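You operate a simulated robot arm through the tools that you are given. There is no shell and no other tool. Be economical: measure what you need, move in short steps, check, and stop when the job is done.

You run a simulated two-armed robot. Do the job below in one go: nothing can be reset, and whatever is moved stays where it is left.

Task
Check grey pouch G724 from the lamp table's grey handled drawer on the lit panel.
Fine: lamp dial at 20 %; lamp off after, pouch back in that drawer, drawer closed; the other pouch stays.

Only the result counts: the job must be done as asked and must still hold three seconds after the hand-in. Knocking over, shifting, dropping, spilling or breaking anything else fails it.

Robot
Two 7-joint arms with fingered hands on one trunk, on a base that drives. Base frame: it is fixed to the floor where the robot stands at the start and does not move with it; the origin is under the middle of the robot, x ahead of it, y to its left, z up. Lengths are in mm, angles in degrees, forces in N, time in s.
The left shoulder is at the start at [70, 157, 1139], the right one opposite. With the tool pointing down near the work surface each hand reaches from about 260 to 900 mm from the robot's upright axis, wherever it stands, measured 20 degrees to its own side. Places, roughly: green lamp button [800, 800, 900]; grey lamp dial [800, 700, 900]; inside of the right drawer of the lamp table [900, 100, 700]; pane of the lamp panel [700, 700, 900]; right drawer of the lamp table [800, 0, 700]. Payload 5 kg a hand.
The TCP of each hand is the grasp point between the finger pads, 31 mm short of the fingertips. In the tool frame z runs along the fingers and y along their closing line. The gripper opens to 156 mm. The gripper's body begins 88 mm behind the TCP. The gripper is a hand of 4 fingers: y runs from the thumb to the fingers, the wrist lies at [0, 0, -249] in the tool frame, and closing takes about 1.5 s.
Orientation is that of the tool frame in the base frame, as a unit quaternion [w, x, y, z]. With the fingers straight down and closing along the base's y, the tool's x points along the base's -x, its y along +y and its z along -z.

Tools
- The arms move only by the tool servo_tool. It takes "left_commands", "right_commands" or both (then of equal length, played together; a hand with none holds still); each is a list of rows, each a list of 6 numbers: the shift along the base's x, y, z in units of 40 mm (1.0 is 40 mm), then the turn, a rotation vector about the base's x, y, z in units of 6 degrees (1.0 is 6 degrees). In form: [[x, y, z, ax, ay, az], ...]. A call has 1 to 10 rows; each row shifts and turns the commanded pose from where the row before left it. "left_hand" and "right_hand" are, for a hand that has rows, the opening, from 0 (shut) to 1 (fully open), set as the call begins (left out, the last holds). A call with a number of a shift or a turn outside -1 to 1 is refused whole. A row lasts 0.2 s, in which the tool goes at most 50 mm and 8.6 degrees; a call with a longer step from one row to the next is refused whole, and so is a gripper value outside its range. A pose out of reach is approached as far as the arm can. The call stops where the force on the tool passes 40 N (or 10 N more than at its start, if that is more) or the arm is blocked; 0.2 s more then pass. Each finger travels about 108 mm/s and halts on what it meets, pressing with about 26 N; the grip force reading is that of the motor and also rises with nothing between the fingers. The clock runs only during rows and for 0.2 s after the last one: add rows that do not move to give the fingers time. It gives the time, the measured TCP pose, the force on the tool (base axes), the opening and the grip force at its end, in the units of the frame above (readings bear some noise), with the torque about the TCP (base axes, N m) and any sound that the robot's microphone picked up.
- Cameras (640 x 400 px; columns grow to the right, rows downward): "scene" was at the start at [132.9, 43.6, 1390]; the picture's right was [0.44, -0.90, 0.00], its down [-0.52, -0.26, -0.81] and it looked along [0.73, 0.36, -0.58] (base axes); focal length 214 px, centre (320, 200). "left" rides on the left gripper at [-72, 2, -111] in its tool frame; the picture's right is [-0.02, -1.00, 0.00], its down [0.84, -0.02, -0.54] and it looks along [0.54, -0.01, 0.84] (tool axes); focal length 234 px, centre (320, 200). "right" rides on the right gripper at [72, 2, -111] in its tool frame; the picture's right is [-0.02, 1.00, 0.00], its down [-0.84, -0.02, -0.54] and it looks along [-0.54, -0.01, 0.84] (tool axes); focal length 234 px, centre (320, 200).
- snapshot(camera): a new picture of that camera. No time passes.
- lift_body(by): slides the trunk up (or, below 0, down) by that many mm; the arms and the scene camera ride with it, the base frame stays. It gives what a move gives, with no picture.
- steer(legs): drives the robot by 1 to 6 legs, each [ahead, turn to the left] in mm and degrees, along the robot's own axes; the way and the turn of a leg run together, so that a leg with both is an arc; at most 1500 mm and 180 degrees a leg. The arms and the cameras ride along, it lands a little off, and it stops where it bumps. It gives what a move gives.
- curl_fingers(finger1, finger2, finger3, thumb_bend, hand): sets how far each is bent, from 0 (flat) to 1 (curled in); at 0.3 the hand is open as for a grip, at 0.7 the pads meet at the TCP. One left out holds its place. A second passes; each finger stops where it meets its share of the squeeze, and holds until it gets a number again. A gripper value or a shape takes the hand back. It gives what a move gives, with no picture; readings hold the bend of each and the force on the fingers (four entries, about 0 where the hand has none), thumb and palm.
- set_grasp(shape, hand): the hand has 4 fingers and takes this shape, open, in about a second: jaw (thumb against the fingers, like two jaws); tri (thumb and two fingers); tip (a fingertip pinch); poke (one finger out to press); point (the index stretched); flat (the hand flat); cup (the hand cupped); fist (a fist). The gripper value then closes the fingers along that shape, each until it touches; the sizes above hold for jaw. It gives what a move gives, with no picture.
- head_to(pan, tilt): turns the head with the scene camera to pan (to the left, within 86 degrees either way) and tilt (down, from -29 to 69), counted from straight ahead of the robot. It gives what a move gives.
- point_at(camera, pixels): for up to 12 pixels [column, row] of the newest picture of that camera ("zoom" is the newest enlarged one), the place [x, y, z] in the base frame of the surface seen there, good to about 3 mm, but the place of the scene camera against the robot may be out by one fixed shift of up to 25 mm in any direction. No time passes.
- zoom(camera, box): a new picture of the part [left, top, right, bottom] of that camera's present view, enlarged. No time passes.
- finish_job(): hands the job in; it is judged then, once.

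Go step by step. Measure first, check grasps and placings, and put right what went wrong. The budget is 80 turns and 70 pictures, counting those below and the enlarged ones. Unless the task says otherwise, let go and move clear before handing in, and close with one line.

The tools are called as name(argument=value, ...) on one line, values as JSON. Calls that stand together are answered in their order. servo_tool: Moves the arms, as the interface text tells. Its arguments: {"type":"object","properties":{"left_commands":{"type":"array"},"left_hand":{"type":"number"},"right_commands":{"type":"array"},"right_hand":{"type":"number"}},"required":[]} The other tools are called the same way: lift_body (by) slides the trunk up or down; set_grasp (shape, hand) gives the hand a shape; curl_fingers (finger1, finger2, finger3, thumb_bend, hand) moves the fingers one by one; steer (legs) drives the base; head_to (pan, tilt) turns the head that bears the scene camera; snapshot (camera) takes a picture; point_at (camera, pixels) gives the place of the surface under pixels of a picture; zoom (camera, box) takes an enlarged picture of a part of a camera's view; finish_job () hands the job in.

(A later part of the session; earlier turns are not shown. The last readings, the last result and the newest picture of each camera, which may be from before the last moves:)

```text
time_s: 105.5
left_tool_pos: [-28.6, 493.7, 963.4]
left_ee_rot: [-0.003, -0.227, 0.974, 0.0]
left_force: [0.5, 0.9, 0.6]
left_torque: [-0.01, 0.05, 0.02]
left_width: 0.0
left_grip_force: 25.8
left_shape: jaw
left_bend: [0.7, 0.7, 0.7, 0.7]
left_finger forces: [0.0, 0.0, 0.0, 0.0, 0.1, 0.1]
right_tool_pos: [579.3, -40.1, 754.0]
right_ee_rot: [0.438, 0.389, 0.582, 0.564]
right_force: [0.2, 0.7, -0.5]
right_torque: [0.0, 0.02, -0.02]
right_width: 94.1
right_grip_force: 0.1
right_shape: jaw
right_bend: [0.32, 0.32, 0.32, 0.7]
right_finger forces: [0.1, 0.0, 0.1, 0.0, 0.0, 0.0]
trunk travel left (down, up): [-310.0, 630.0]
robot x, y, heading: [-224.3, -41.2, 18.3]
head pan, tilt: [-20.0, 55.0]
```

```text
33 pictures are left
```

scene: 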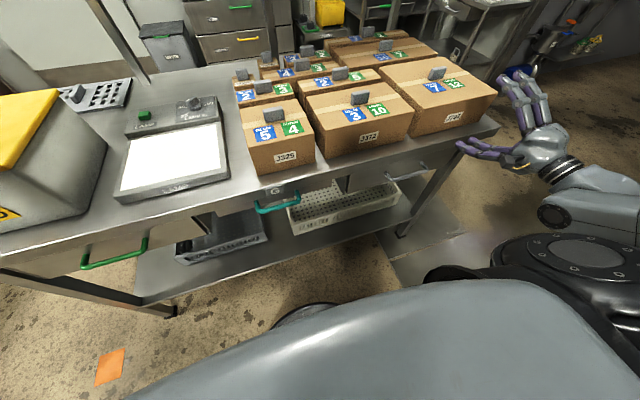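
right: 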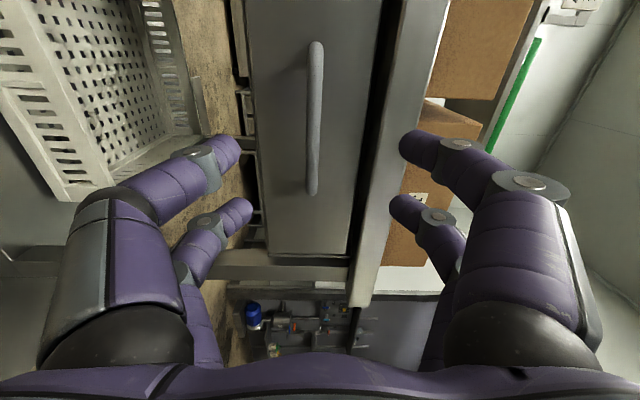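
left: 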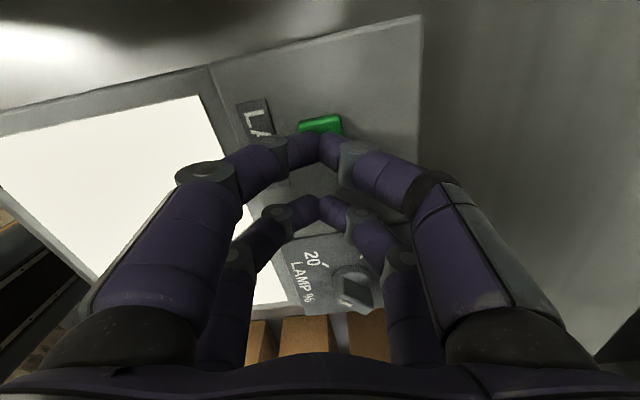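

The hand is now aligned with the bar (column 315) at v=-217. I'll drop 4 mm and drive 106 mm straight ahead so the bar lies between the fingers.

servo_tool(right_commands=[[0, 0, -0.1, 0, 0, 0], [0, 0, 0, 0, 0, 0]])

steer(legs=[[106, 0]])

snapshot(camera="right")

```text
time_s: 106.1
left_tool_pos: [-29.5, 492.3, 964.2]
left_ee_rot: [-0.001, -0.227, 0.974, -0.001]
left_force: [-0.6, -0.1, 0.2]
left_torque: [-0.01, 0.0, 0.02]
left_width: 0.3
left_grip_force: 26.1
left_shape: jaw
left_bend: [0.7, 0.7, 0.7, 0.7]
left_finger forces: [0.0, 0.0, 0.0, 0.0, 0.1, 0.0]
right_tool_pos: [579.7, -42.5, 751.2]
right_ee_rot: [0.438, 0.389, 0.582, 0.564]
right_force: [-0.3, -0.1, -0.2]
right_torque: [0.01, 0.03, 0.03]
right_width: 94.3
right_grip_force: 0.0
right_shape: jaw
right_bend: [0.32, 0.32, 0.32, 0.7]
right_finger forces: [0.0, 0.1, 0.0, 0.1, 0.0, 0.1]
trunk travel left (down, up): [-310.0, 630.0]
robot x, y, heading: [-224.5, -41.7, 18.5]
head pan, tilt: [-20.0, 55.0]
```

```text
time_s: 107.3
left_tool_pos: [73.9, 526.7, 962.9]
left_ee_rot: [-0.002, -0.226, 0.974, 0.0]
left_force: [0.3, -0.6, 0.0]
left_torque: [-0.04, 0.03, -0.02]
left_width: 0.1
left_grip_force: 25.8
left_shape: jaw
left_bend: [0.7, 0.7, 0.7, 0.7]
left_finger forces: [0.1, 0.1, 0.1, 0.0, 0.0, 0.0]
right_tool_pos: [681.5, -7.2, 750.6]
right_ee_rot: [0.438, 0.39, 0.583, 0.563]
right_force: [-0.3, 0.1, -0.6]
right_torque: [0.01, -0.02, 0.0]
right_width: 94.0
right_grip_force: 0.0
right_shape: jaw
right_bend: [0.32, 0.32, 0.32, 0.7]
right_finger forces: [0.1, 0.0, 0.0, 0.0, 0.1, 0.0]
trunk travel left (down, up): [-310.0, 630.0]
robot x, y, heading: [-123.2, -7.5, 18.2]
head pan, tilt: [-20.0, 55.0]
```

```text
32 pictures are left
```

right: 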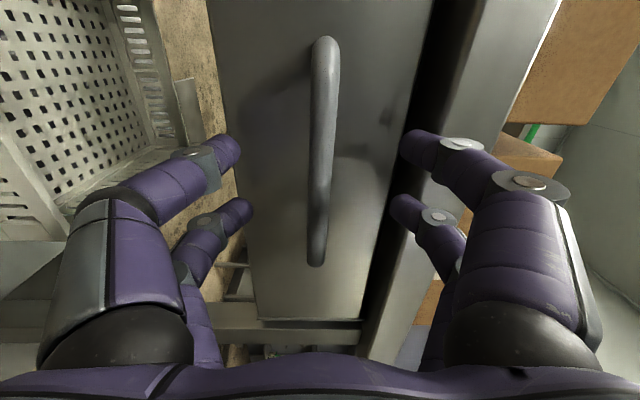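

The bar (320,150) sits between the fingers at the grasp point. Closing.

servo_tool(right_commands=[[0, 0, 0, 0, 0, 0], [0, 0, 0, 0, 0, 0], [0, 0, 0, 0, 0, 0], [0, 0, 0, 0, 0, 0], [0, 0, 0, 0, 0, 0]], right_hand=0)

snapshot(camera="right")

```text
time_s: 108.5
left_tool_pos: [72.0, 526.0, 963.2]
left_ee_rot: [-0.001, -0.226, 0.974, 0.0]
left_force: [0.9, 0.5, -0.6]
left_torque: [0.0, -0.04, 0.0]
left_width: 0.0
left_grip_force: 25.6
left_shape: jaw
left_bend: [0.7, 0.7, 0.7, 0.7]
left_finger forces: [0.1, 0.0, 0.1, 0.0, 0.0, 0.0]
right_tool_pos: [681.0, -6.2, 751.4]
right_ee_rot: [0.438, 0.39, 0.582, 0.563]
right_force: [3.5, 1.2, -0.8]
right_torque: [0.05, 0.02, 0.1]
right_width: 5.6
right_grip_force: 26.5
right_shape: jaw
right_bend: [0.71, 0.7, 0.72, 0.71]
right_finger forces: [20.4, 19.7, 19.6, 0.1, 20.3, 0.0]
trunk travel left (down, up): [-310.0, 630.0]
robot x, y, heading: [-124.6, -6.4, 18.1]
head pan, tilt: [-20.0, 55.0]
```

```text
31 pictures are left
```

right: 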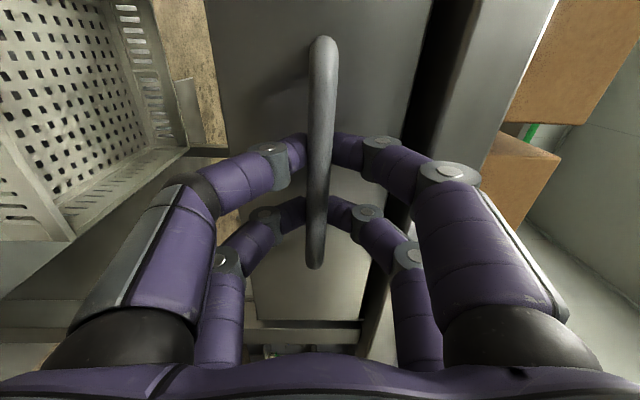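

The bar is firmly gripped. I'll pull the drawer by driving straight back 260 mm.

steer(legs=[[-260, 0]])

head_to(pan=-15, tilt=30)

snapshot(camera="scene")

```text
time_s: 110.3
left_tool_pos: [-172.9, 445.7, 963.9]
left_ee_rot: [-0.001, -0.226, 0.974, -0.001]
left_force: [-1.4, -0.6, -0.4]
left_torque: [-0.02, -0.01, -0.01]
left_width: 0.1
left_grip_force: 25.6
left_shape: jaw
left_bend: [0.7, 0.7, 0.7, 0.7]
left_finger forces: [0.0, 0.0, 0.0, 0.0, 0.1, 0.1]
right_tool_pos: [434.9, -86.3, 750.5]
right_ee_rot: [0.438, 0.389, 0.582, 0.564]
right_force: [-4.1, 14.5, -4.8]
right_torque: [-0.06, 0.06, 0.35]
right_width: 5.3
right_grip_force: 26.0
right_shape: jaw
right_bend: [0.71, 0.7, 0.72, 0.71]
right_finger forces: [18.9, 18.3, 19.1, 0.0, 21.1, 0.1]
trunk travel left (down, up): [-310.0, 630.0]
robot x, y, heading: [-368.7, -86.4, 18.2]
head pan, tilt: [-20.0, 55.0]
```

```text
time_s: 111.2
left_tool_pos: [-172.7, 444.8, 964.9]
left_ee_rot: [-0.002, -0.226, 0.974, 0.0]
left_force: [0.1, -0.2, 0.0]
left_torque: [0.01, 0.01, -0.01]
left_width: 0.1
left_grip_force: 25.9
left_shape: jaw
left_bend: [0.7, 0.7, 0.7, 0.7]
left_finger forces: [0.0, 0.0, 0.0, 0.0, 0.0, 0.0]
right_tool_pos: [434.5, -88.1, 750.8]
right_ee_rot: [0.439, 0.39, 0.582, 0.563]
right_force: [-1.1, -1.0, -0.2]
right_torque: [0.03, 0.06, -0.03]
right_width: 3.4
right_grip_force: 26.4
right_shape: jaw
right_bend: [0.72, 0.71, 0.72, 0.72]
right_finger forces: [0.0, 0.1, 0.0, 0.0, 0.0, 0.1]
trunk travel left (down, up): [-310.0, 630.0]
robot x, y, heading: [-368.5, -88.9, 18.1]
head pan, tilt: [-15.0, 30.0]
```

```text
30 pictures are left
```

scene: 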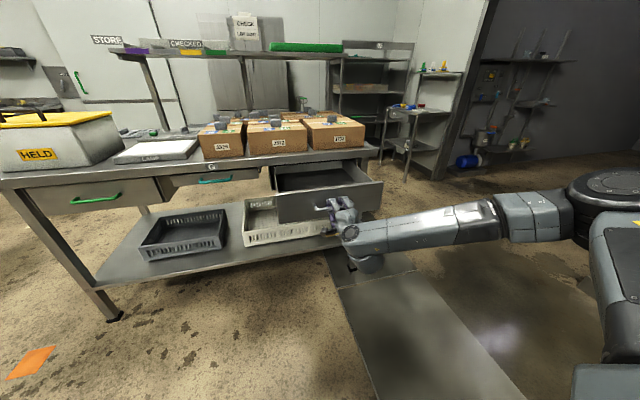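

The drawer is open, and the fingers have just slipped off the bar at its end of travel. I'll open, back away and raise the trunk to look into the drawer.

servo_tool(right_commands=[[0, 0, 0, 0, 0, 0], [0, 0, 0, 0, 0, 0], [0, 0, 0, 0, 0, 0], [0, 0, 0, 0, 0, 0]], right_hand=0.6)

steer(legs=[[-120, 0]])

lift_body(by=500)

head_to(pan=-15, tilt=42)

snapshot(camera="scene")

```text
time_s: 112.2
left_tool_pos: [-171.9, 445.5, 964.3]
left_ee_rot: [-0.002, -0.226, 0.974, 0.0]
left_force: [-0.8, 0.0, 0.0]
left_torque: [0.01, -0.03, 0.0]
left_width: 0.0
left_grip_force: 25.8
left_shape: jaw
left_bend: [0.7, 0.7, 0.7, 0.7]
left_finger forces: [0.0, 0.0, 0.0, 0.0, 0.1, 0.1]
right_tool_pos: [435.6, -86.8, 751.4]
right_ee_rot: [0.438, 0.389, 0.582, 0.564]
right_force: [0.7, 0.0, -0.1]
right_torque: [0.01, -0.03, -0.01]
right_width: 93.4
right_grip_force: 0.0
right_shape: jaw
right_bend: [0.32, 0.32, 0.32, 0.7]
right_finger forces: [0.1, 0.0, 0.0, 0.1, 0.0, 0.1]
trunk travel left (down, up): [-310.0, 630.0]
robot x, y, heading: [-371.0, -88.2, 18.3]
head pan, tilt: [-15.0, 30.0]
```

```text
time_s: 113.5
left_tool_pos: [-286.7, 407.3, 964.2]
left_ee_rot: [-0.001, -0.226, 0.974, 0.001]
left_force: [-0.2, 0.1, -0.2]
left_torque: [-0.03, -0.03, 0.0]
left_width: 0.0
left_grip_force: 25.4
left_shape: jaw
left_bend: [0.7, 0.7, 0.7, 0.7]
left_finger forces: [0.0, 0.1, 0.0, 0.0, 0.0, 0.1]
right_tool_pos: [320.0, -125.6, 751.5]
right_ee_rot: [0.438, 0.388, 0.582, 0.565]
right_force: [0.3, -1.1, 1.1]
right_torque: [0.0, 0.04, 0.04]
right_width: 93.1
right_grip_force: 0.2
right_shape: jaw
right_bend: [0.32, 0.32, 0.32, 0.7]
right_finger forces: [0.1, 0.0, 0.0, 0.0, 0.0, 0.1]
trunk travel left (down, up): [-310.0, 630.0]
robot x, y, heading: [-484.7, -125.8, 18.2]
head pan, tilt: [-15.0, 30.0]
```

```text
refused: 500 is not a number from -400 to 400
```

```text
time_s: 114.2
left_tool_pos: [-286.1, 407.0, 964.0]
left_ee_rot: [-0.002, -0.225, 0.974, 0.0]
left_force: [0.4, 0.5, 0.1]
left_torque: [-0.02, -0.01, -0.02]
left_width: 0.3
left_grip_force: 26.1
left_shape: jaw
left_bend: [0.7, 0.7, 0.7, 0.7]
left_finger forces: [0.0, 0.0, 0.0, 0.0, 0.1, 0.0]
right_tool_pos: [321.7, -126.1, 750.6]
right_ee_rot: [0.438, 0.389, 0.582, 0.564]
right_force: [-0.3, 0.0, 0.5]
right_torque: [-0.02, 0.02, 0.0]
right_width: 93.1
right_grip_force: 0.1
right_shape: jaw
right_bend: [0.32, 0.32, 0.32, 0.7]
right_finger forces: [0.1, 0.0, 0.1, 0.2, 0.0, 0.0]
trunk travel left (down, up): [-310.0, 630.0]
robot x, y, heading: [-486.3, -127.8, 18.1]
head pan, tilt: [-15.0, 42.0]
```

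```text
29 pictures are left
```

scene: 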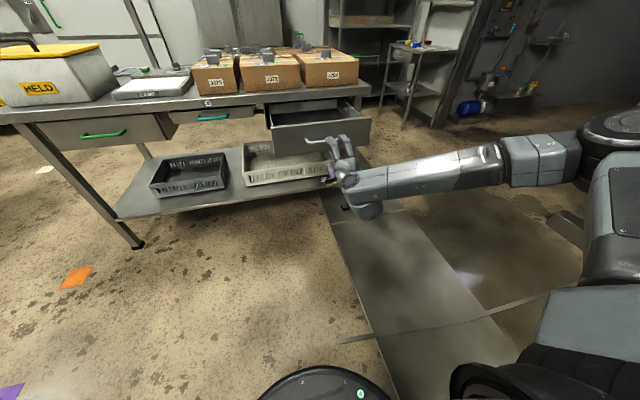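

Raising the trunk and turning the right hand to point down, then looking into the drawer.

lift_body(by=350)

servo_tool(right_commands=[[-0.5, -0.16, 0, -0.727, 0.371, 0.577], [-0.5, -0.16, 0, -0.727, 0.371, 0.577], [-0.5, -0.16, 0, -0.727, 0.371, 0.577], [-0.5, -0.16, 0, -0.727, 0.371, 0.577], [-0.5, -0.16, 0, -0.727, 0.371, 0.577], [-0.5, -0.16, 0, -0.727, 0.371, 0.577], [-0.5, -0.16, 0, -0.727, 0.371, 0.577], [-0.5, -0.16, 0, -0.727, 0.371, 0.577], [-0.5, -0.16, 0, -0.727, 0.371, 0.577], [-0.5, -0.16, 0, -0.727, 0.371, 0.577]])

servo_tool(right_commands=[[0, 0, 0, -0.727, 0.371, 0.577], [0, 0, 0, -0.727, 0.371, 0.577], [0, 0, 0, -0.727, 0.371, 0.577], [0, 0, 0, -0.727, 0.371, 0.577], [0, 0, 0, -0.727, 0.371, 0.577], [0, 0, 0, -0.727, 0.371, 0.577], [0, 0, 0, -0.727, 0.371, 0.577], [0, 0, 0, -0.727, 0.371, 0.577], [0, 0, 0, -0.727, 0.371, 0.577], [0, 0, 0, -0.727, 0.371, 0.577]])

snapshot(camera="scene")

```text
time_s: 117.6
left_tool_pos: [-286.3, 407.3, 1313.9]
left_ee_rot: [-0.001, -0.225, 0.974, -0.001]
left_force: [0.9, 0.8, 0.2]
left_torque: [-0.03, 0.0, 0.0]
left_width: 0.0
left_grip_force: 25.8
left_shape: jaw
left_bend: [0.7, 0.7, 0.7, 0.7]
left_finger forces: [0.0, 0.0, 0.0, 0.0, 0.0, 0.0]
right_tool_pos: [321.0, -125.5, 1101.7]
right_ee_rot: [0.437, 0.389, 0.582, 0.564]
right_force: [-0.3, 0.7, 0.2]
right_torque: [0.03, 0.02, -0.02]
right_width: 93.2
right_grip_force: 0.1
right_shape: jaw
right_bend: [0.32, 0.32, 0.32, 0.7]
right_finger forces: [0.0, 0.0, 0.0, 0.0, 0.0, 0.1]
trunk travel left (down, up): [-660.0, 280.0]
robot x, y, heading: [-484.1, -125.3, 18.2]
head pan, tilt: [-15.0, 42.0]
```

```text
time_s: 119.8
left_tool_pos: [-287.7, 407.3, 1315.5]
left_ee_rot: [-0.002, -0.227, 0.974, 0.0]
left_force: [-0.2, -0.7, 0.0]
left_torque: [0.0, -0.06, -0.04]
left_width: 0.0
left_grip_force: 25.6
left_shape: jaw
left_bend: [0.7, 0.7, 0.7, 0.7]
left_finger forces: [0.0, 0.0, 0.1, 0.0, 0.1, 0.0]
right_tool_pos: [145.6, -196.7, 1104.4]
right_ee_rot: [0.272, 0.142, 0.879, 0.364]
right_force: [-0.3, -0.2, 0.3]
right_torque: [-0.01, 0.0, -0.03]
right_width: 93.7
right_grip_force: 0.0
right_shape: jaw
right_bend: [0.32, 0.32, 0.32, 0.7]
right_finger forces: [0.1, 0.1, 0.1, 0.1, 0.0, 0.1]
right hand out of reach, approached as far as the arm can: row 2, 3
trunk travel left (down, up): [-660.0, 280.0]
robot x, y, heading: [-482.2, -124.4, 18.2]
head pan, tilt: [-15.0, 42.0]
```

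```text
time_s: 122.0
left_tool_pos: [-284.8, 408.7, 1313.6]
left_ee_rot: [-0.002, -0.226, 0.974, 0.0]
left_force: [0.1, -0.2, -0.5]
left_torque: [-0.01, -0.01, -0.02]
left_width: 0.0
left_grip_force: 25.6
left_shape: jaw
left_bend: [0.7, 0.7, 0.7, 0.7]
left_finger forces: [0.0, 0.0, 0.1, 0.1, 0.0, 0.0]
right_tool_pos: [148.4, -195.9, 1103.1]
right_ee_rot: [0.019, -0.162, 0.986, 0.047]
right_force: [0.9, -0.3, -0.5]
right_torque: [0.01, -0.01, 0.01]
right_width: 93.5
right_grip_force: 0.1
right_shape: jaw
right_bend: [0.32, 0.32, 0.32, 0.7]
right_finger forces: [0.0, 0.1, 0.0, 0.0, 0.0, 0.0]
trunk travel left (down, up): [-660.0, 280.0]
robot x, y, heading: [-481.7, -122.1, 18.1]
head pan, tilt: [-15.0, 42.0]
```

```text
28 pictures are left
```

scene: 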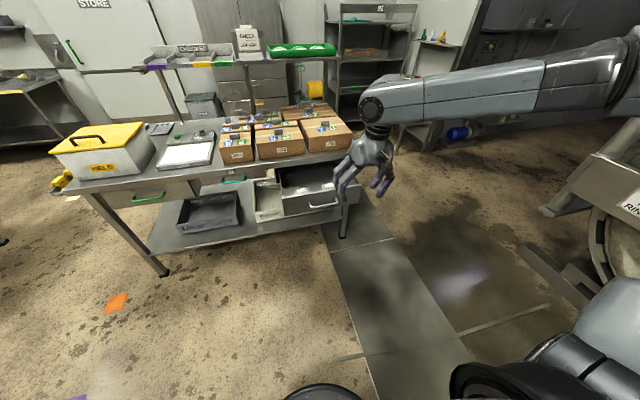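

The hand points down and the drawer shows open at (310,200). Driving ahead 480 mm brings the hand over it.

servo_tool(right_commands=[[0, 0, 0, -0.95, 0.21, 0]])

steer(legs=[[480, 0]])

snapshot(camera="right")

```text
time_s: 122.4
left_tool_pos: [-284.4, 410.4, 1313.5]
left_ee_rot: [-0.003, -0.226, 0.974, -0.001]
left_force: [0.5, 0.4, 0.0]
left_torque: [-0.05, 0.03, 0.02]
left_width: 0.0
left_grip_force: 25.8
left_shape: jaw
left_bend: [0.7, 0.7, 0.7, 0.7]
left_finger forces: [0.1, 0.0, 0.0, 0.1, 0.1, 0.0]
right_tool_pos: [148.3, -195.4, 1102.6]
right_ee_rot: [-0.001, -0.162, 0.987, 0.0]
right_force: [0.9, 0.5, 0.0]
right_torque: [-0.03, 0.03, 0.03]
right_width: 93.3
right_grip_force: 0.0
right_shape: jaw
right_bend: [0.32, 0.32, 0.32, 0.7]
right_finger forces: [0.0, 0.0, 0.0, 0.1, 0.0, 0.0]
trunk travel left (down, up): [-660.0, 280.0]
robot x, y, heading: [-485.5, -126.2, 18.0]
head pan, tilt: [-15.0, 42.0]
```

```text
time_s: 125.3
left_tool_pos: [172.7, 555.2, 1314.6]
left_ee_rot: [-0.001, -0.223, 0.975, 0.0]
left_force: [0.1, 0.0, -0.5]
left_torque: [0.01, 0.01, -0.01]
left_width: 0.2
left_grip_force: 25.9
left_shape: jaw
left_bend: [0.7, 0.7, 0.7, 0.7]
left_finger forces: [0.1, 0.1, 0.1, 0.0, 0.0, 0.0]
right_tool_pos: [601.9, -51.7, 1101.9]
right_ee_rot: [0.001, -0.16, 0.987, 0.001]
right_force: [-0.3, 0.6, 0.2]
right_torque: [0.01, 0.03, 0.0]
right_width: 93.4
right_grip_force: 0.1
right_shape: jaw
right_bend: [0.32, 0.32, 0.32, 0.7]
right_finger forces: [0.0, 0.0, 0.0, 0.1, 0.0, 0.1]
trunk travel left (down, up): [-660.0, 280.0]
robot x, y, heading: [-27.3, 23.2, 17.9]
head pan, tilt: [-15.0, 42.0]
```

```text
27 pictures are left
```

right: 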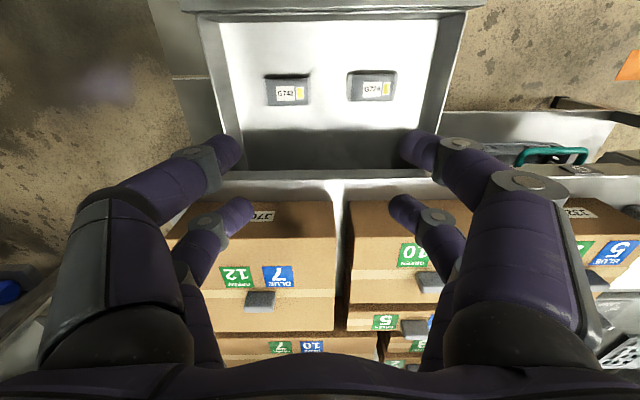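

Two grey pouches are visible at (288,90) and (372,86). Zooming to read labels and measure them.

zoom(camera="right", box=[240, 40, 432, 160])

point_at(camera="zoom", pixels=[[440, 145], [355, 110], [525, 110], [520, 195], [355, 200], [85, 125], [235, 120], [235, 210], [90, 215], [300, 150], [300, 330], [300, 20]])

point_at(camera="right", pixels=[[330, 12], [330, 172], [225, 80], [440, 80], [320, 190], [470, 8], [190, 8]])

```text
3.33 times, centred on (336, 100) of right
```

zoom: 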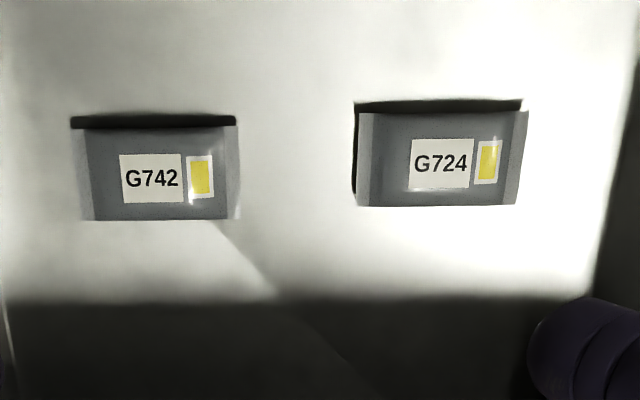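

```text
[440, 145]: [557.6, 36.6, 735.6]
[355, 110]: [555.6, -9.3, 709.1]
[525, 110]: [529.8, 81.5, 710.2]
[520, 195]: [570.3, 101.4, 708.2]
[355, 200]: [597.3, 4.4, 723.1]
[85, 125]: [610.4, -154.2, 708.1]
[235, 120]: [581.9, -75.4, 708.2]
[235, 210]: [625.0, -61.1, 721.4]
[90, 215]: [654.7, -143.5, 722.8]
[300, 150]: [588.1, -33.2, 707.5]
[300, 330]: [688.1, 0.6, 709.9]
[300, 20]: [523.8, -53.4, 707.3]
```

```text
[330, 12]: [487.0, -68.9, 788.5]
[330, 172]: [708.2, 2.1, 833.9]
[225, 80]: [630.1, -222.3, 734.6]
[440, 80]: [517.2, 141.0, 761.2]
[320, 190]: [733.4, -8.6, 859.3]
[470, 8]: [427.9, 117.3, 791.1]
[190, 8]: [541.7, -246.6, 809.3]
```

The right-hand one in view is G724, centred near (559,40) with top z 735 and the drawer floor at z 708. I'll move over it, turning the hand −90° so the fingers close across its short side.

servo_tool(right_commands=[[-0.108, 0.23, -0.4, 0, 0, -1], [-0.108, 0.23, -0.4, 0, 0, -1], [-0.108, 0.23, -0.4, 0, 0, -1], [-0.108, 0.23, -0.4, 0, 0, -1], [-0.108, 0.23, -0.4, 0, 0, -1], [-0.108, 0.23, -0.4, 0, 0, -1], [-0.108, 0.23, -0.4, 0, 0, -1], [-0.108, 0.23, -0.4, 0, 0, -1], [-0.108, 0.23, -0.4, 0, 0, -1], [-0.108, 0.23, -0.4, 0, 0, -1]], right_hand=0.8)

servo_tool(right_commands=[[0, 0, -0.3, 0, 0, -1], [0, 0, -0.3, 0, 0, -1], [0, 0, -0.3, 0, 0, -1], [0, 0, -0.3, 0, 0, -1], [0, 0, -0.3, 0, 0, -1], [0, 0, 0, 0, 0, 0]])

snapshot(camera="right")

```text
time_s: 127.5
left_tool_pos: [173.4, 556.4, 1314.5]
left_ee_rot: [-0.002, -0.223, 0.975, 0.0]
left_force: [0.0, 0.3, 0.7]
left_torque: [0.01, 0.02, 0.0]
left_width: 0.1
left_grip_force: 25.5
left_shape: jaw
left_bend: [0.7, 0.7, 0.7, 0.7]
left_finger forces: [0.0, 0.1, 0.0, 0.1, 0.1, 0.1]
right_tool_pos: [559.1, 40.0, 942.9]
right_ee_rot: [0.001, 0.357, 0.934, 0.0]
right_force: [-0.1, 0.0, -1.0]
right_torque: [0.0, -0.01, -0.01]
right_width: 124.3
right_grip_force: 0.1
right_shape: jaw
right_bend: [0.26, 0.26, 0.26, 0.47]
right_finger forces: [0.1, 0.1, 0.0, 0.0, 0.1, 0.0]
trunk travel left (down, up): [-660.0, 280.0]
robot x, y, heading: [-23.8, 20.0, 18.2]
head pan, tilt: [-15.0, 42.0]
```

```text
time_s: 128.9
left_tool_pos: [171.4, 554.9, 1314.6]
left_ee_rot: [-0.003, -0.223, 0.975, 0.0]
left_force: [-0.3, -0.3, 0.0]
left_torque: [-0.04, 0.0, 0.01]
left_width: 0.1
left_grip_force: 25.9
left_shape: jaw
left_bend: [0.7, 0.7, 0.7, 0.7]
left_finger forces: [0.0, 0.0, 0.1, 0.0, 0.1, 0.0]
right_tool_pos: [559.4, 40.4, 882.2]
right_ee_rot: [0.001, 0.586, 0.81, 0.0]
right_force: [0.2, -0.1, -0.3]
right_torque: [0.0, -0.01, -0.01]
right_width: 124.4
right_grip_force: 0.0
right_shape: jaw
right_bend: [0.26, 0.26, 0.26, 0.47]
right_finger forces: [0.0, 0.1, 0.0, 0.0, 0.0, 0.0]
trunk travel left (down, up): [-660.0, 280.0]
robot x, y, heading: [-25.9, 23.1, 17.7]
head pan, tilt: [-15.0, 42.0]
```

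```text
25 pictures are left
```

right: 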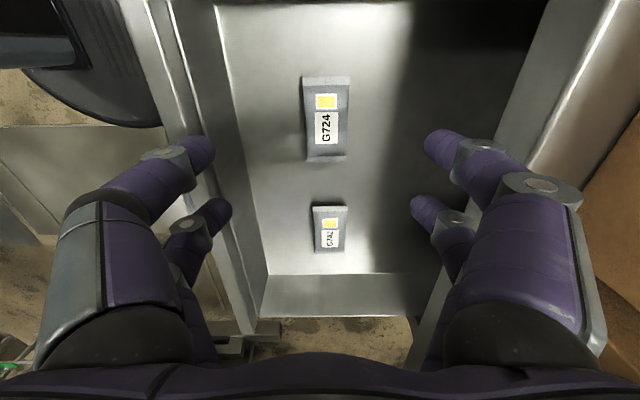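

G724 is centred under the hand near (326,118). Measuring its edges precisely.

point_at(camera="right", pixels=[[327, 118], [306, 118], [346, 118], [326, 80], [326, 156], [300, 118], [353, 118], [240, 118], [216, 118], [326, 40]])

```text
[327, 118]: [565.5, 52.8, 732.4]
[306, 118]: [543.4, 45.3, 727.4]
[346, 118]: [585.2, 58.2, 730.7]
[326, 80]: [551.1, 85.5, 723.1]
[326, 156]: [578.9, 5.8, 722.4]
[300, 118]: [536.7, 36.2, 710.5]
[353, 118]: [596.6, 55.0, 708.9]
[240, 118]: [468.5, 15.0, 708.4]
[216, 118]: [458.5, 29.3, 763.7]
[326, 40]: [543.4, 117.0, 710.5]
```

The pouch centre is (566,46). Shifting and descending to z 742.

servo_tool(right_commands=[[0.16, 0.14, -0.7, 0, 0, 0], [0, 0, -0.7, 0, 0, 0], [0, 0, -0.7, 0, 0, 0], [0, 0, -0.7, 0, 0, 0], [0, 0, -0.7, 0, 0, 0], [0, 0, 0, 0, 0, 0]])

servo_tool(right_commands=[[0, 0, 0, 0, 0, 0], [0, 0, 0, 0, 0, 0], [0, 0, 0, 0, 0, 0], [0, 0, 0, 0, 0, 0], [0, 0, 0, 0, 0, 0], [0, 0, 0, 0, 0, 0]], right_hand=0)

servo_tool(right_commands=[[0, 0, 0.3, 0, 0, 0], [0, 0, 0.5, 0, 0, 0], [0, 0, 0.7, 0, 0, 0], [0, 0, 0.7, 0, 0, 0]])

snapshot(camera="right")

```text
time_s: 130.3
left_tool_pos: [172.9, 554.2, 1315.3]
left_ee_rot: [-0.002, -0.224, 0.975, -0.001]
left_force: [-0.4, -0.1, 0.0]
left_torque: [0.01, 0.01, 0.01]
left_width: 0.1
left_grip_force: 25.6
left_shape: jaw
left_bend: [0.7, 0.7, 0.7, 0.7]
left_finger forces: [0.0, 0.0, 0.1, 0.1, 0.1, 0.0]
right_tool_pos: [549.2, 4.2, 792.0]
right_ee_rot: [0.002, 0.585, 0.811, 0.001]
right_force: [0.2, -0.4, -0.6]
right_torque: [0.0, -0.02, 0.01]
right_width: 124.4
right_grip_force: 0.0
right_shape: jaw
right_bend: [0.26, 0.26, 0.26, 0.47]
right_finger forces: [0.1, 0.0, 0.0, 0.0, 0.1, 0.1]
right hand out of reach, approached as far as the arm can: row 2, 3, 4, 5
trunk travel left (down, up): [-660.0, 280.0]
robot x, y, heading: [-25.8, 21.6, 18.2]
head pan, tilt: [-15.0, 42.0]
```

```text
time_s: 131.7
left_tool_pos: [172.1, 554.7, 1314.8]
left_ee_rot: [-0.001, -0.223, 0.975, 0.0]
left_force: [0.6, 0.7, 0.2]
left_torque: [-0.02, 0.01, -0.01]
left_width: 0.1
left_grip_force: 25.8
left_shape: jaw
left_bend: [0.7, 0.7, 0.7, 0.7]
left_finger forces: [0.0, 0.1, 0.1, 0.1, 0.0, 0.0]
right_tool_pos: [547.9, 3.6, 791.7]
right_ee_rot: [0.001, 0.586, 0.81, 0.0]
right_force: [-0.2, 0.1, 0.2]
right_torque: [0.0, 0.0, 0.01]
right_width: 0.0
right_grip_force: 25.8
right_shape: jaw
right_bend: [0.7, 0.7, 0.7, 0.7]
right_finger forces: [0.0, 0.0, 0.1, 0.0, 0.0, 0.1]
trunk travel left (down, up): [-660.0, 280.0]
robot x, y, heading: [-26.6, 23.8, 18.0]
head pan, tilt: [-15.0, 42.0]
```

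```text
time_s: 132.7
left_tool_pos: [171.4, 554.8, 1314.8]
left_ee_rot: [-0.001, -0.223, 0.975, -0.001]
left_force: [-0.2, 1.2, 0.4]
left_torque: [-0.01, 0.02, -0.02]
left_width: 0.0
left_grip_force: 25.9
left_shape: jaw
left_bend: [0.7, 0.7, 0.7, 0.7]
left_finger forces: [0.0, 0.0, 0.0, 0.0, 0.0, 0.1]
right_tool_pos: [548.0, 5.0, 879.9]
right_ee_rot: [0.002, 0.585, 0.811, 0.0]
right_force: [0.5, -1.1, -1.2]
right_torque: [-0.01, -0.01, -0.03]
right_width: 0.0
right_grip_force: 25.6
right_shape: jaw
right_bend: [0.7, 0.7, 0.7, 0.7]
right_finger forces: [0.1, 0.0, 0.1, 0.0, 0.0, 0.1]
trunk travel left (down, up): [-660.0, 280.0]
robot x, y, heading: [-28.8, 23.9, 18.0]
head pan, tilt: [-15.0, 42.0]
```

```text
24 pictures are left
```

right: 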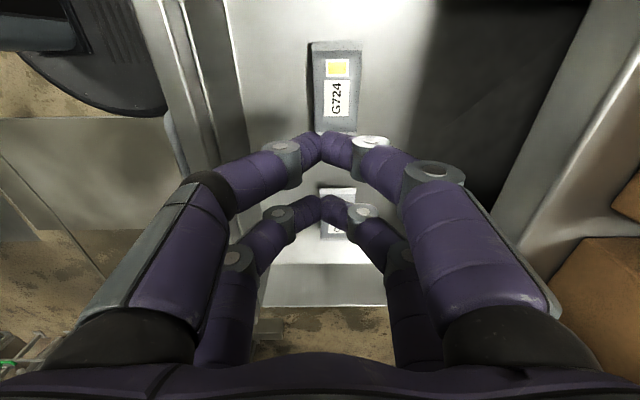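

The arm couldn't go low enough from this trunk height and drifted, closing in air without touching anything. I'll raise and reopen the hand, lower the trunk 200 mm, and then redo it stepwise.

servo_tool(right_commands=[[0.1, 0.2, 0.8, 0, 0, 0], [0.1, 0.2, 0.8, 0, 0, 0], [0.1, 0.2, 0.8, 0, 0, 0], [0.1, 0.2, 0.8, 0, 0, 0], [0.05, 0.22, 0.8, 0, 0, 0]], right_hand=0.8)

lift_body(by=-200)

snapshot(camera="right")

```text
time_s: 133.9
left_tool_pos: [171.4, 556.4, 1313.8]
left_ee_rot: [-0.001, -0.223, 0.975, 0.0]
left_force: [0.7, 0.0, -0.6]
left_torque: [-0.05, -0.01, 0.01]
left_width: 0.3
left_grip_force: 25.9
left_shape: jaw
left_bend: [0.7, 0.7, 0.7, 0.7]
left_finger forces: [0.0, 0.0, 0.0, 0.0, 0.0, 0.1]
right_tool_pos: [566.5, 46.3, 1041.2]
right_ee_rot: [0.002, 0.585, 0.811, -0.001]
right_force: [-0.5, 0.0, 0.3]
right_torque: [-0.01, -0.03, 0.03]
right_width: 124.8
right_grip_force: 0.1
right_shape: jaw
right_bend: [0.26, 0.26, 0.26, 0.47]
right_finger forces: [0.0, 0.0, 0.1, 0.0, 0.0, 0.0]
trunk travel left (down, up): [-660.0, 280.0]
robot x, y, heading: [-29.2, 24.2, 17.9]
head pan, tilt: [-15.0, 42.0]
```

```text
time_s: 136.0
left_tool_pos: [173.3, 555.7, 1113.5]
left_ee_rot: [-0.001, -0.223, 0.975, 0.0]
left_force: [0.1, -0.1, -0.4]
left_torque: [0.01, -0.03, 0.0]
left_width: 0.0
left_grip_force: 26.0
left_shape: jaw
left_bend: [0.7, 0.7, 0.7, 0.7]
left_finger forces: [0.0, 0.0, 0.1, 0.0, 0.0, 0.0]
right_tool_pos: [566.4, 44.5, 841.4]
right_ee_rot: [0.001, 0.585, 0.811, 0.0]
right_force: [-0.3, -0.4, -0.8]
right_torque: [0.02, 0.01, -0.01]
right_width: 124.6
right_grip_force: 0.0
right_shape: jaw
right_bend: [0.26, 0.26, 0.26, 0.47]
right_finger forces: [0.0, 0.0, 0.1, 0.1, 0.0, 0.1]
trunk travel left (down, up): [-460.0, 480.0]
robot x, y, heading: [-31.6, 25.2, 17.5]
head pan, tilt: [-15.0, 42.0]
```

```text
23 pictures are left
```

right: 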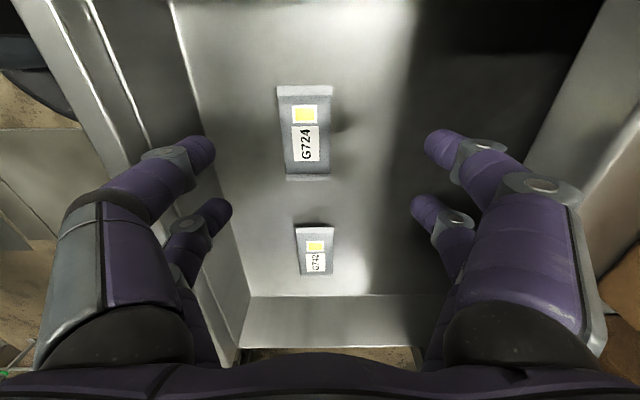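

Measuring the pouch again from this pose.

point_at(camera="right", pixels=[[305, 133], [283, 133], [327, 133], [305, 92], [305, 177]])

```text
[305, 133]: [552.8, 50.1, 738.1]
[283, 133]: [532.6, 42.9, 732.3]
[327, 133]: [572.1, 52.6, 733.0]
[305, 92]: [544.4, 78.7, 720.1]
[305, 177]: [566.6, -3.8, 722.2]
```

The pouch is about 12 mm nearer than the hand along the pull axis. Correcting and descending.

servo_tool(right_commands=[[-0.26, -0.16, -0.4, 0, 0, 0], [0, 0, -0.7, 0, 0, 0], [0, 0, -0.7, 0, 0, 0], [0, 0, -0.65, 0, 0, 0], [0, 0, 0, 0, 0, 0]])

snapshot(camera="right")

```text
time_s: 137.2
left_tool_pos: [171.9, 554.9, 1113.5]
left_ee_rot: [-0.003, -0.223, 0.975, 0.0]
left_force: [0.4, 0.3, 0.7]
left_torque: [0.01, -0.02, 0.04]
left_width: 0.0
left_grip_force: 25.5
left_shape: jaw
left_bend: [0.7, 0.7, 0.7, 0.7]
left_finger forces: [0.0, 0.0, 0.0, 0.0, 0.0, 0.0]
right_tool_pos: [557.1, 39.3, 742.2]
right_ee_rot: [0.002, 0.586, 0.81, 0.001]
right_force: [0.3, 0.2, 2.5]
right_torque: [-0.07, 0.08, 0.02]
right_width: 124.4
right_grip_force: 0.1
right_shape: jaw
right_bend: [0.25, 0.25, 0.25, 0.47]
right_finger forces: [0.1, 0.1, 1.8, 0.1, 0.0, 0.1]
trunk travel left (down, up): [-460.0, 480.0]
robot x, y, heading: [-25.0, 23.5, 18.0]
head pan, tilt: [-15.0, 42.0]
```

```text
22 pictures are left
```

right: 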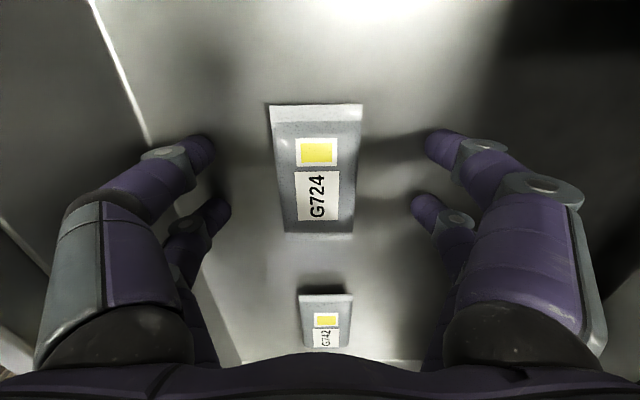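

The pouch is centred (316,170) and a fingertip just grazes the drawer floor (2.5 N). I'll rise 4 mm, close and lift slightly.

servo_tool(right_commands=[[0, 0, 0.1, 0, 0, 0], [0, 0, 0, 0, 0, 0], [0, 0, 0, 0, 0, 0], [0, 0, 0, 0, 0, 0], [0, 0, 0, 0, 0, 0], [0, 0, 0, 0, 0, 0], [0, 0, 0, 0, 0, 0]], right_hand=0)

servo_tool(right_commands=[[0, 0, 0.3, 0, 0, 0], [0, 0, 0.5, 0, 0, 0], [0, 0, 0.7, 0, 0, 0], [0, 0, 0.7, 0, 0, 0], [0, 0, 0.7, 0, 0, 0]])

snapshot(camera="right")

```text
time_s: 138.8
left_tool_pos: [172.6, 555.6, 1114.6]
left_ee_rot: [-0.002, -0.223, 0.975, -0.001]
left_force: [-0.3, 0.0, 1.0]
left_torque: [0.0, -0.01, -0.02]
left_width: 0.2
left_grip_force: 25.7
left_shape: jaw
left_bend: [0.7, 0.7, 0.7, 0.7]
left_finger forces: [0.1, 0.0, 0.0, 0.0, 0.0, 0.0]
right_tool_pos: [556.4, 39.2, 746.8]
right_ee_rot: [0.002, 0.586, 0.81, 0.001]
right_force: [0.5, 1.3, 5.4]
right_torque: [0.12, 0.14, -0.03]
right_width: 43.7
right_grip_force: 26.2
right_shape: jaw
right_bend: [0.74, 0.74, 0.73, 0.7]
right_finger forces: [25.6, 23.6, 12.0, 0.0, 35.6, 0.1]
trunk travel left (down, up): [-460.0, 480.0]
robot x, y, heading: [-27.2, 25.8, 17.9]
head pan, tilt: [-15.0, 42.0]
```

```text
time_s: 140.0
left_tool_pos: [171.2, 554.9, 1114.0]
left_ee_rot: [-0.002, -0.223, 0.975, -0.001]
left_force: [0.2, -0.3, 0.2]
left_torque: [0.04, -0.03, 0.0]
left_width: 0.1
left_grip_force: 25.6
left_shape: jaw
left_bend: [0.7, 0.7, 0.7, 0.7]
left_finger forces: [0.0, 0.1, 0.1, 0.1, 0.1, 0.1]
right_tool_pos: [554.6, 39.5, 862.2]
right_ee_rot: [0.002, 0.586, 0.811, 0.0]
right_force: [-0.5, -0.6, 0.3]
right_torque: [0.0, -0.02, -0.01]
right_width: 43.9
right_grip_force: 25.9
right_shape: jaw
right_bend: [0.74, 0.74, 0.73, 0.7]
right_finger forces: [24.9, 23.6, 12.8, 0.0, 35.5, 0.0]
trunk travel left (down, up): [-460.0, 480.0]
robot x, y, heading: [-28.9, 21.2, 17.9]
head pan, tilt: [-15.0, 42.0]
```

```text
21 pictures are left
```

right: 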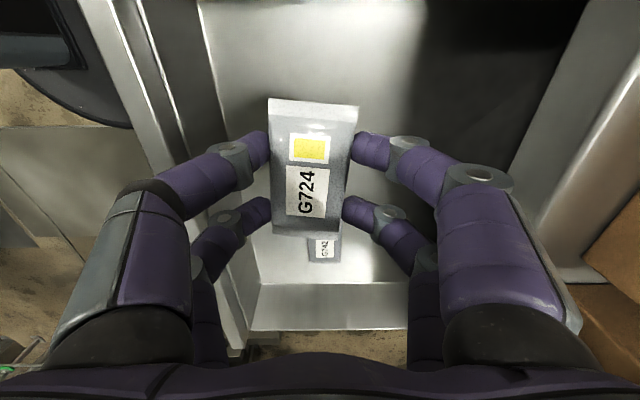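

G724 is held firmly (width 44, grip 26 N) and G742 stays in the drawer. I'll raise the trunk well above the boxes and drive to in front of the panel.

lift_body(by=300)

steer(legs=[[0, 60.5], [448, 0], [0, -60.5]])

head_to(pan=0, tilt=60)

snapshot(camera="scene")

```text
time_s: 143.0
left_tool_pos: [172.2, 554.7, 1414.6]
left_ee_rot: [-0.001, -0.223, 0.975, 0.0]
left_force: [0.1, -0.5, -0.1]
left_torque: [-0.01, -0.01, 0.03]
left_width: 0.0
left_grip_force: 25.8
left_shape: jaw
left_bend: [0.7, 0.7, 0.7, 0.7]
left_finger forces: [0.1, 0.1, 0.0, 0.0, 0.0, 0.0]
right_tool_pos: [557.8, 39.4, 1161.3]
right_ee_rot: [0.002, 0.585, 0.811, 0.0]
right_force: [-0.3, 0.5, -1.0]
right_torque: [-0.02, 0.01, 0.02]
right_width: 44.0
right_grip_force: 26.0
right_shape: jaw
right_bend: [0.74, 0.74, 0.73, 0.7]
right_finger forces: [24.9, 23.5, 12.8, 0.1, 35.6, 0.0]
trunk travel left (down, up): [-760.0, 180.0]
robot x, y, heading: [-29.8, 21.1, 17.9]
head pan, tilt: [-15.0, 42.0]
```

```text
time_s: 151.1
left_tool_pos: [256.2, 1000.5, 1414.3]
left_ee_rot: [-0.002, -0.226, 0.974, 0.0]
left_force: [-0.1, -0.8, 0.1]
left_torque: [-0.06, -0.01, -0.01]
left_width: 0.2
left_grip_force: 25.5
left_shape: jaw
left_bend: [0.7, 0.7, 0.7, 0.7]
left_finger forces: [0.0, 0.0, 0.1, 0.0, 0.0, 0.0]
right_tool_pos: [643.1, 485.8, 1161.2]
right_ee_rot: [0.001, 0.582, 0.813, 0.0]
right_force: [-0.5, -0.6, -0.1]
right_torque: [0.0, -0.02, -0.01]
right_width: 43.7
right_grip_force: 26.0
right_shape: jaw
right_bend: [0.74, 0.74, 0.73, 0.7]
right_finger forces: [24.4, 23.0, 12.7, 0.1, 34.9, 0.1]
trunk travel left (down, up): [-760.0, 180.0]
robot x, y, heading: [55.2, 465.0, 18.3]
head pan, tilt: [-15.0, 42.0]
```

```text
time_s: 151.9
left_tool_pos: [255.8, 999.5, 1414.0]
left_ee_rot: [-0.002, -0.228, 0.974, 0.0]
left_force: [0.1, 0.0, 0.0]
left_torque: [0.0, 0.02, 0.01]
left_width: 0.0
left_grip_force: 25.7
left_shape: jaw
left_bend: [0.7, 0.7, 0.7, 0.7]
left_finger forces: [0.0, 0.1, 0.0, 0.1, 0.0, 0.1]
right_tool_pos: [643.2, 486.7, 1161.6]
right_ee_rot: [0.001, 0.582, 0.813, 0.0]
right_force: [-0.5, 0.8, -0.8]
right_torque: [0.01, 0.0, -0.02]
right_width: 43.3
right_grip_force: 25.9
right_shape: jaw
right_bend: [0.74, 0.74, 0.73, 0.7]
right_finger forces: [24.5, 23.0, 12.7, 0.0, 34.8, 0.0]
trunk travel left (down, up): [-760.0, 180.0]
robot x, y, heading: [63.3, 464.1, 18.5]
head pan, tilt: [0.0, 60.0]
```

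```text
20 pictures are left
```

scene: 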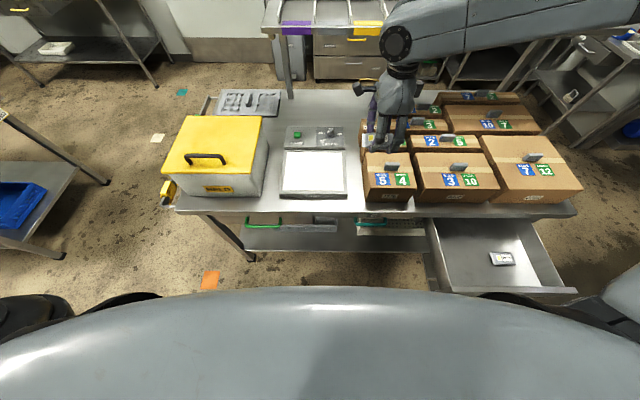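

The pouch hand is over the boxes at (390,100). Moving it 188 mm left over the pane and lowering the trunk 120 mm.

servo_tool(right_commands=[[0.03, 0.94, 0, 0, 0, 0], [0.03, 0.94, 0, 0, 0, 0], [0.03, 0.94, 0, 0, 0, 0], [0.03, 0.94, 0, 0, 0, 0], [0.03, 0.94, 0, 0, 0, 0], [0, 0, 0, 0, 0, 0]])

lift_body(by=-120)

snapshot(camera="right")

```text
time_s: 153.3
left_tool_pos: [256.0, 999.6, 1415.3]
left_ee_rot: [-0.003, -0.226, 0.974, 0.001]
left_force: [0.7, 0.4, 0.3]
left_torque: [0.01, 0.02, 0.01]
left_width: 0.1
left_grip_force: 25.8
left_shape: jaw
left_bend: [0.7, 0.7, 0.7, 0.7]
left_finger forces: [0.1, 0.0, 0.0, 0.0, 0.0, 0.1]
right_tool_pos: [640.8, 612.4, 1166.3]
right_ee_rot: [0.0, 0.583, 0.812, 0.0]
right_force: [0.5, -0.5, 0.1]
right_torque: [0.01, 0.03, 0.02]
right_width: 43.4
right_grip_force: 25.6
right_shape: jaw
right_bend: [0.74, 0.74, 0.73, 0.7]
right_finger forces: [24.6, 23.0, 12.7, 0.0, 35.1, 0.1]
right hand out of reach, approached as far as the arm can: row 4, 5
trunk travel left (down, up): [-760.0, 180.0]
robot x, y, heading: [58.6, 467.5, 18.4]
head pan, tilt: [0.0, 60.0]
```

```text
time_s: 154.8
left_tool_pos: [254.6, 999.3, 1292.9]
left_ee_rot: [-0.002, -0.228, 0.974, 0.0]
left_force: [0.1, -0.6, -0.5]
left_torque: [-0.02, 0.0, -0.02]
left_width: 0.0
left_grip_force: 26.3
left_shape: jaw
left_bend: [0.7, 0.7, 0.7, 0.7]
left_finger forces: [0.0, 0.0, 0.0, 0.0, 0.1, 0.0]
right_tool_pos: [638.4, 612.0, 1047.4]
right_ee_rot: [0.0, 0.582, 0.813, 0.001]
right_force: [0.4, 0.4, 0.0]
right_torque: [0.0, 0.0, 0.01]
right_width: 43.3
right_grip_force: 25.5
right_shape: jaw
right_bend: [0.74, 0.74, 0.73, 0.7]
right_finger forces: [24.6, 23.1, 12.7, 0.0, 35.0, 0.1]
trunk travel left (down, up): [-640.0, 300.0]
robot x, y, heading: [63.0, 465.9, 18.6]
head pan, tilt: [0.0, 60.0]
```

```text
19 pictures are left
```

right: 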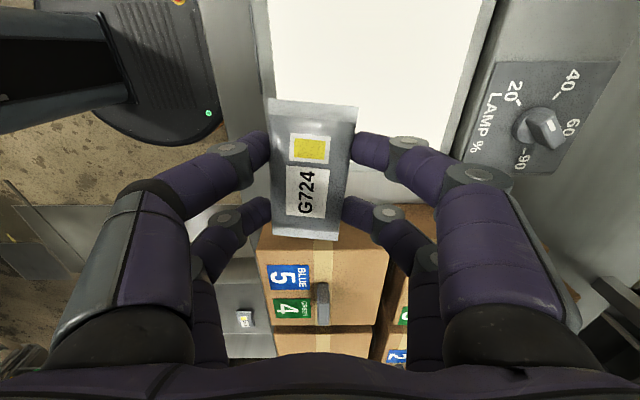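

The arm stops short sideways by about 60 mm, so I'll turn the base 6° left. I'll also check the dial from here.

steer(legs=[[0, 6.5]])

snapshot(camera="right")

```text
time_s: 155.8
left_tool_pos: [195.7, 1017.1, 1294.7]
left_ee_rot: [-0.002, -0.281, 0.96, 0.001]
left_force: [0.2, -0.3, 0.1]
left_torque: [-0.01, -0.02, -0.02]
left_width: 0.2
left_grip_force: 25.7
left_shape: jaw
left_bend: [0.7, 0.7, 0.7, 0.7]
left_finger forces: [0.0, 0.0, 0.0, 0.1, 0.0, 0.1]
right_tool_pos: [620.2, 674.6, 1046.2]
right_ee_rot: [0.0, 0.537, 0.844, 0.001]
right_force: [0.9, -0.4, -0.2]
right_torque: [-0.03, 0.02, 0.01]
right_width: 43.5
right_grip_force: 26.7
right_shape: jaw
right_bend: [0.74, 0.74, 0.73, 0.7]
right_finger forces: [24.6, 23.1, 12.7, 0.0, 35.1, 0.0]
trunk travel left (down, up): [-640.0, 300.0]
robot x, y, heading: [60.2, 465.2, 24.8]
head pan, tilt: [0.0, 60.0]
```

```text
18 pictures are left
```

right: 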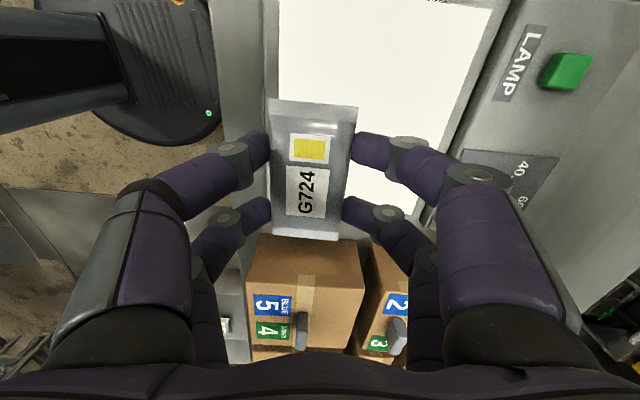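

The pouch is over the pane at (620,675). Moving 25 mm inward and descending to about z 933.

servo_tool(right_commands=[[0.3, 0.1, -0.4, 0, 0, 0], [0.3, 0.1, -0.6, 0, 0, 0], [0, 0, -0.6, 0, 0, 0], [0, 0, -0.6, 0, 0, 0], [0, 0, -0.6, 0, 0, 0], [0, 0, 0, 0, 0, 0]])

zoom(camera="right", box=[0, 0, 640, 400])

```text
time_s: 157.2
left_tool_pos: [194.2, 1018.3, 1293.9]
left_ee_rot: [-0.002, -0.281, 0.96, -0.001]
left_force: [-0.5, 0.7, 0.7]
left_torque: [0.04, 0.01, -0.05]
left_width: 0.0
left_grip_force: 25.7
left_shape: jaw
left_bend: [0.7, 0.7, 0.7, 0.7]
left_finger forces: [0.0, 0.0, 0.0, 0.0, 0.1, 0.0]
right_tool_pos: [635.7, 646.2, 947.8]
right_ee_rot: [0.0, 0.536, 0.844, 0.002]
right_force: [-0.4, 0.8, -1.2]
right_torque: [0.0, -0.05, 0.0]
right_width: 43.6
right_grip_force: 25.7
right_shape: jaw
right_bend: [0.74, 0.74, 0.73, 0.7]
right_finger forces: [24.6, 22.9, 12.8, 0.1, 34.9, 0.0]
right hand out of reach, approached as far as the arm can: row 1, 2, 3, 4, 5
trunk travel left (down, up): [-640.0, 300.0]
robot x, y, heading: [59.2, 464.3, 24.7]
head pan, tilt: [0.0, 60.0]
```

```text
1.00 times, centred on (320, 200) of right (not enlarged: the box is as wide or as high as the picture)
```

zoom: 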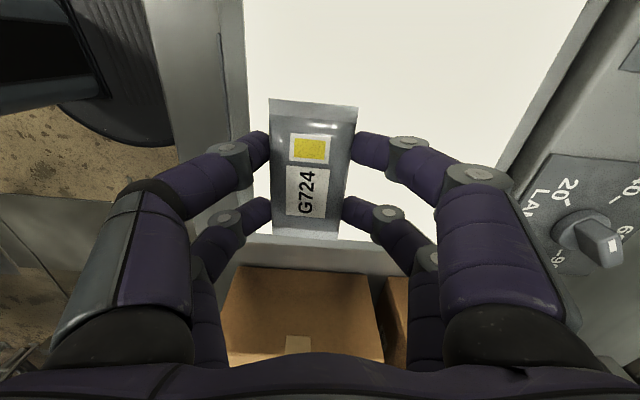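

The pouch is over the pane at z 948. The dial at (600,240) needs a closer look from here before I set down.

zoom(camera="right", box=[520, 140, 640, 290])

lift_body(by=-14)

```text
2.67 times, centred on (580, 215) of right
```

zoom: 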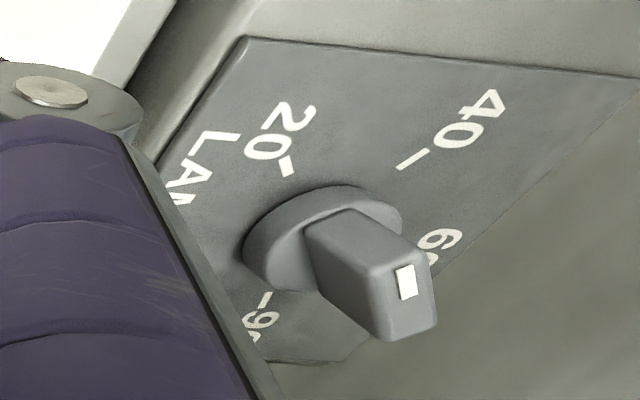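

```text
time_s: 157.8
left_tool_pos: [195.4, 1018.4, 1279.6]
left_ee_rot: [-0.003, -0.28, 0.96, 0.0]
left_force: [0.0, -0.9, -0.2]
left_torque: [-0.02, 0.0, 0.0]
left_width: 0.0
left_grip_force: 25.7
left_shape: jaw
left_bend: [0.7, 0.7, 0.7, 0.7]
left_finger forces: [0.0, 0.0, 0.0, 0.1, 0.0, 0.0]
right_tool_pos: [635.1, 645.6, 933.7]
right_ee_rot: [0.0, 0.536, 0.844, 0.002]
right_force: [-0.3, -1.1, -1.7]
right_torque: [0.01, -0.01, -0.01]
right_width: 43.4
right_grip_force: 26.0
right_shape: jaw
right_bend: [0.74, 0.74, 0.73, 0.7]
right_finger forces: [24.7, 23.0, 12.7, 0.0, 34.9, 0.1]
trunk travel left (down, up): [-626.0, 314.0]
robot x, y, heading: [60.0, 467.9, 24.9]
head pan, tilt: [0.0, 60.0]
```

The view is grazing, so I'll recheck the dial from above later. Lowering a further 6 mm to contact.

lift_body(by=-6)

```text
time_s: 158.3
left_tool_pos: [194.8, 1017.7, 1275.1]
left_ee_rot: [-0.001, -0.281, 0.96, 0.0]
left_force: [1.0, -0.1, -0.3]
left_torque: [-0.05, -0.03, 0.02]
left_width: 0.0
left_grip_force: 25.8
left_shape: jaw
left_bend: [0.7, 0.7, 0.7, 0.7]
left_finger forces: [0.0, 0.1, 0.0, 0.1, 0.0, 0.0]
right_tool_pos: [634.8, 644.7, 925.8]
right_ee_rot: [0.001, 0.537, 0.844, 0.002]
right_force: [0.1, -0.4, -0.3]
right_torque: [0.0, 0.05, 0.02]
right_width: 43.2
right_grip_force: 26.1
right_shape: jaw
right_bend: [0.74, 0.74, 0.73, 0.7]
right_finger forces: [24.7, 23.0, 12.8, 0.1, 34.9, 0.0]
trunk travel left (down, up): [-620.0, 320.0]
robot x, y, heading: [60.2, 467.3, 24.9]
head pan, tilt: [0.0, 60.0]
```

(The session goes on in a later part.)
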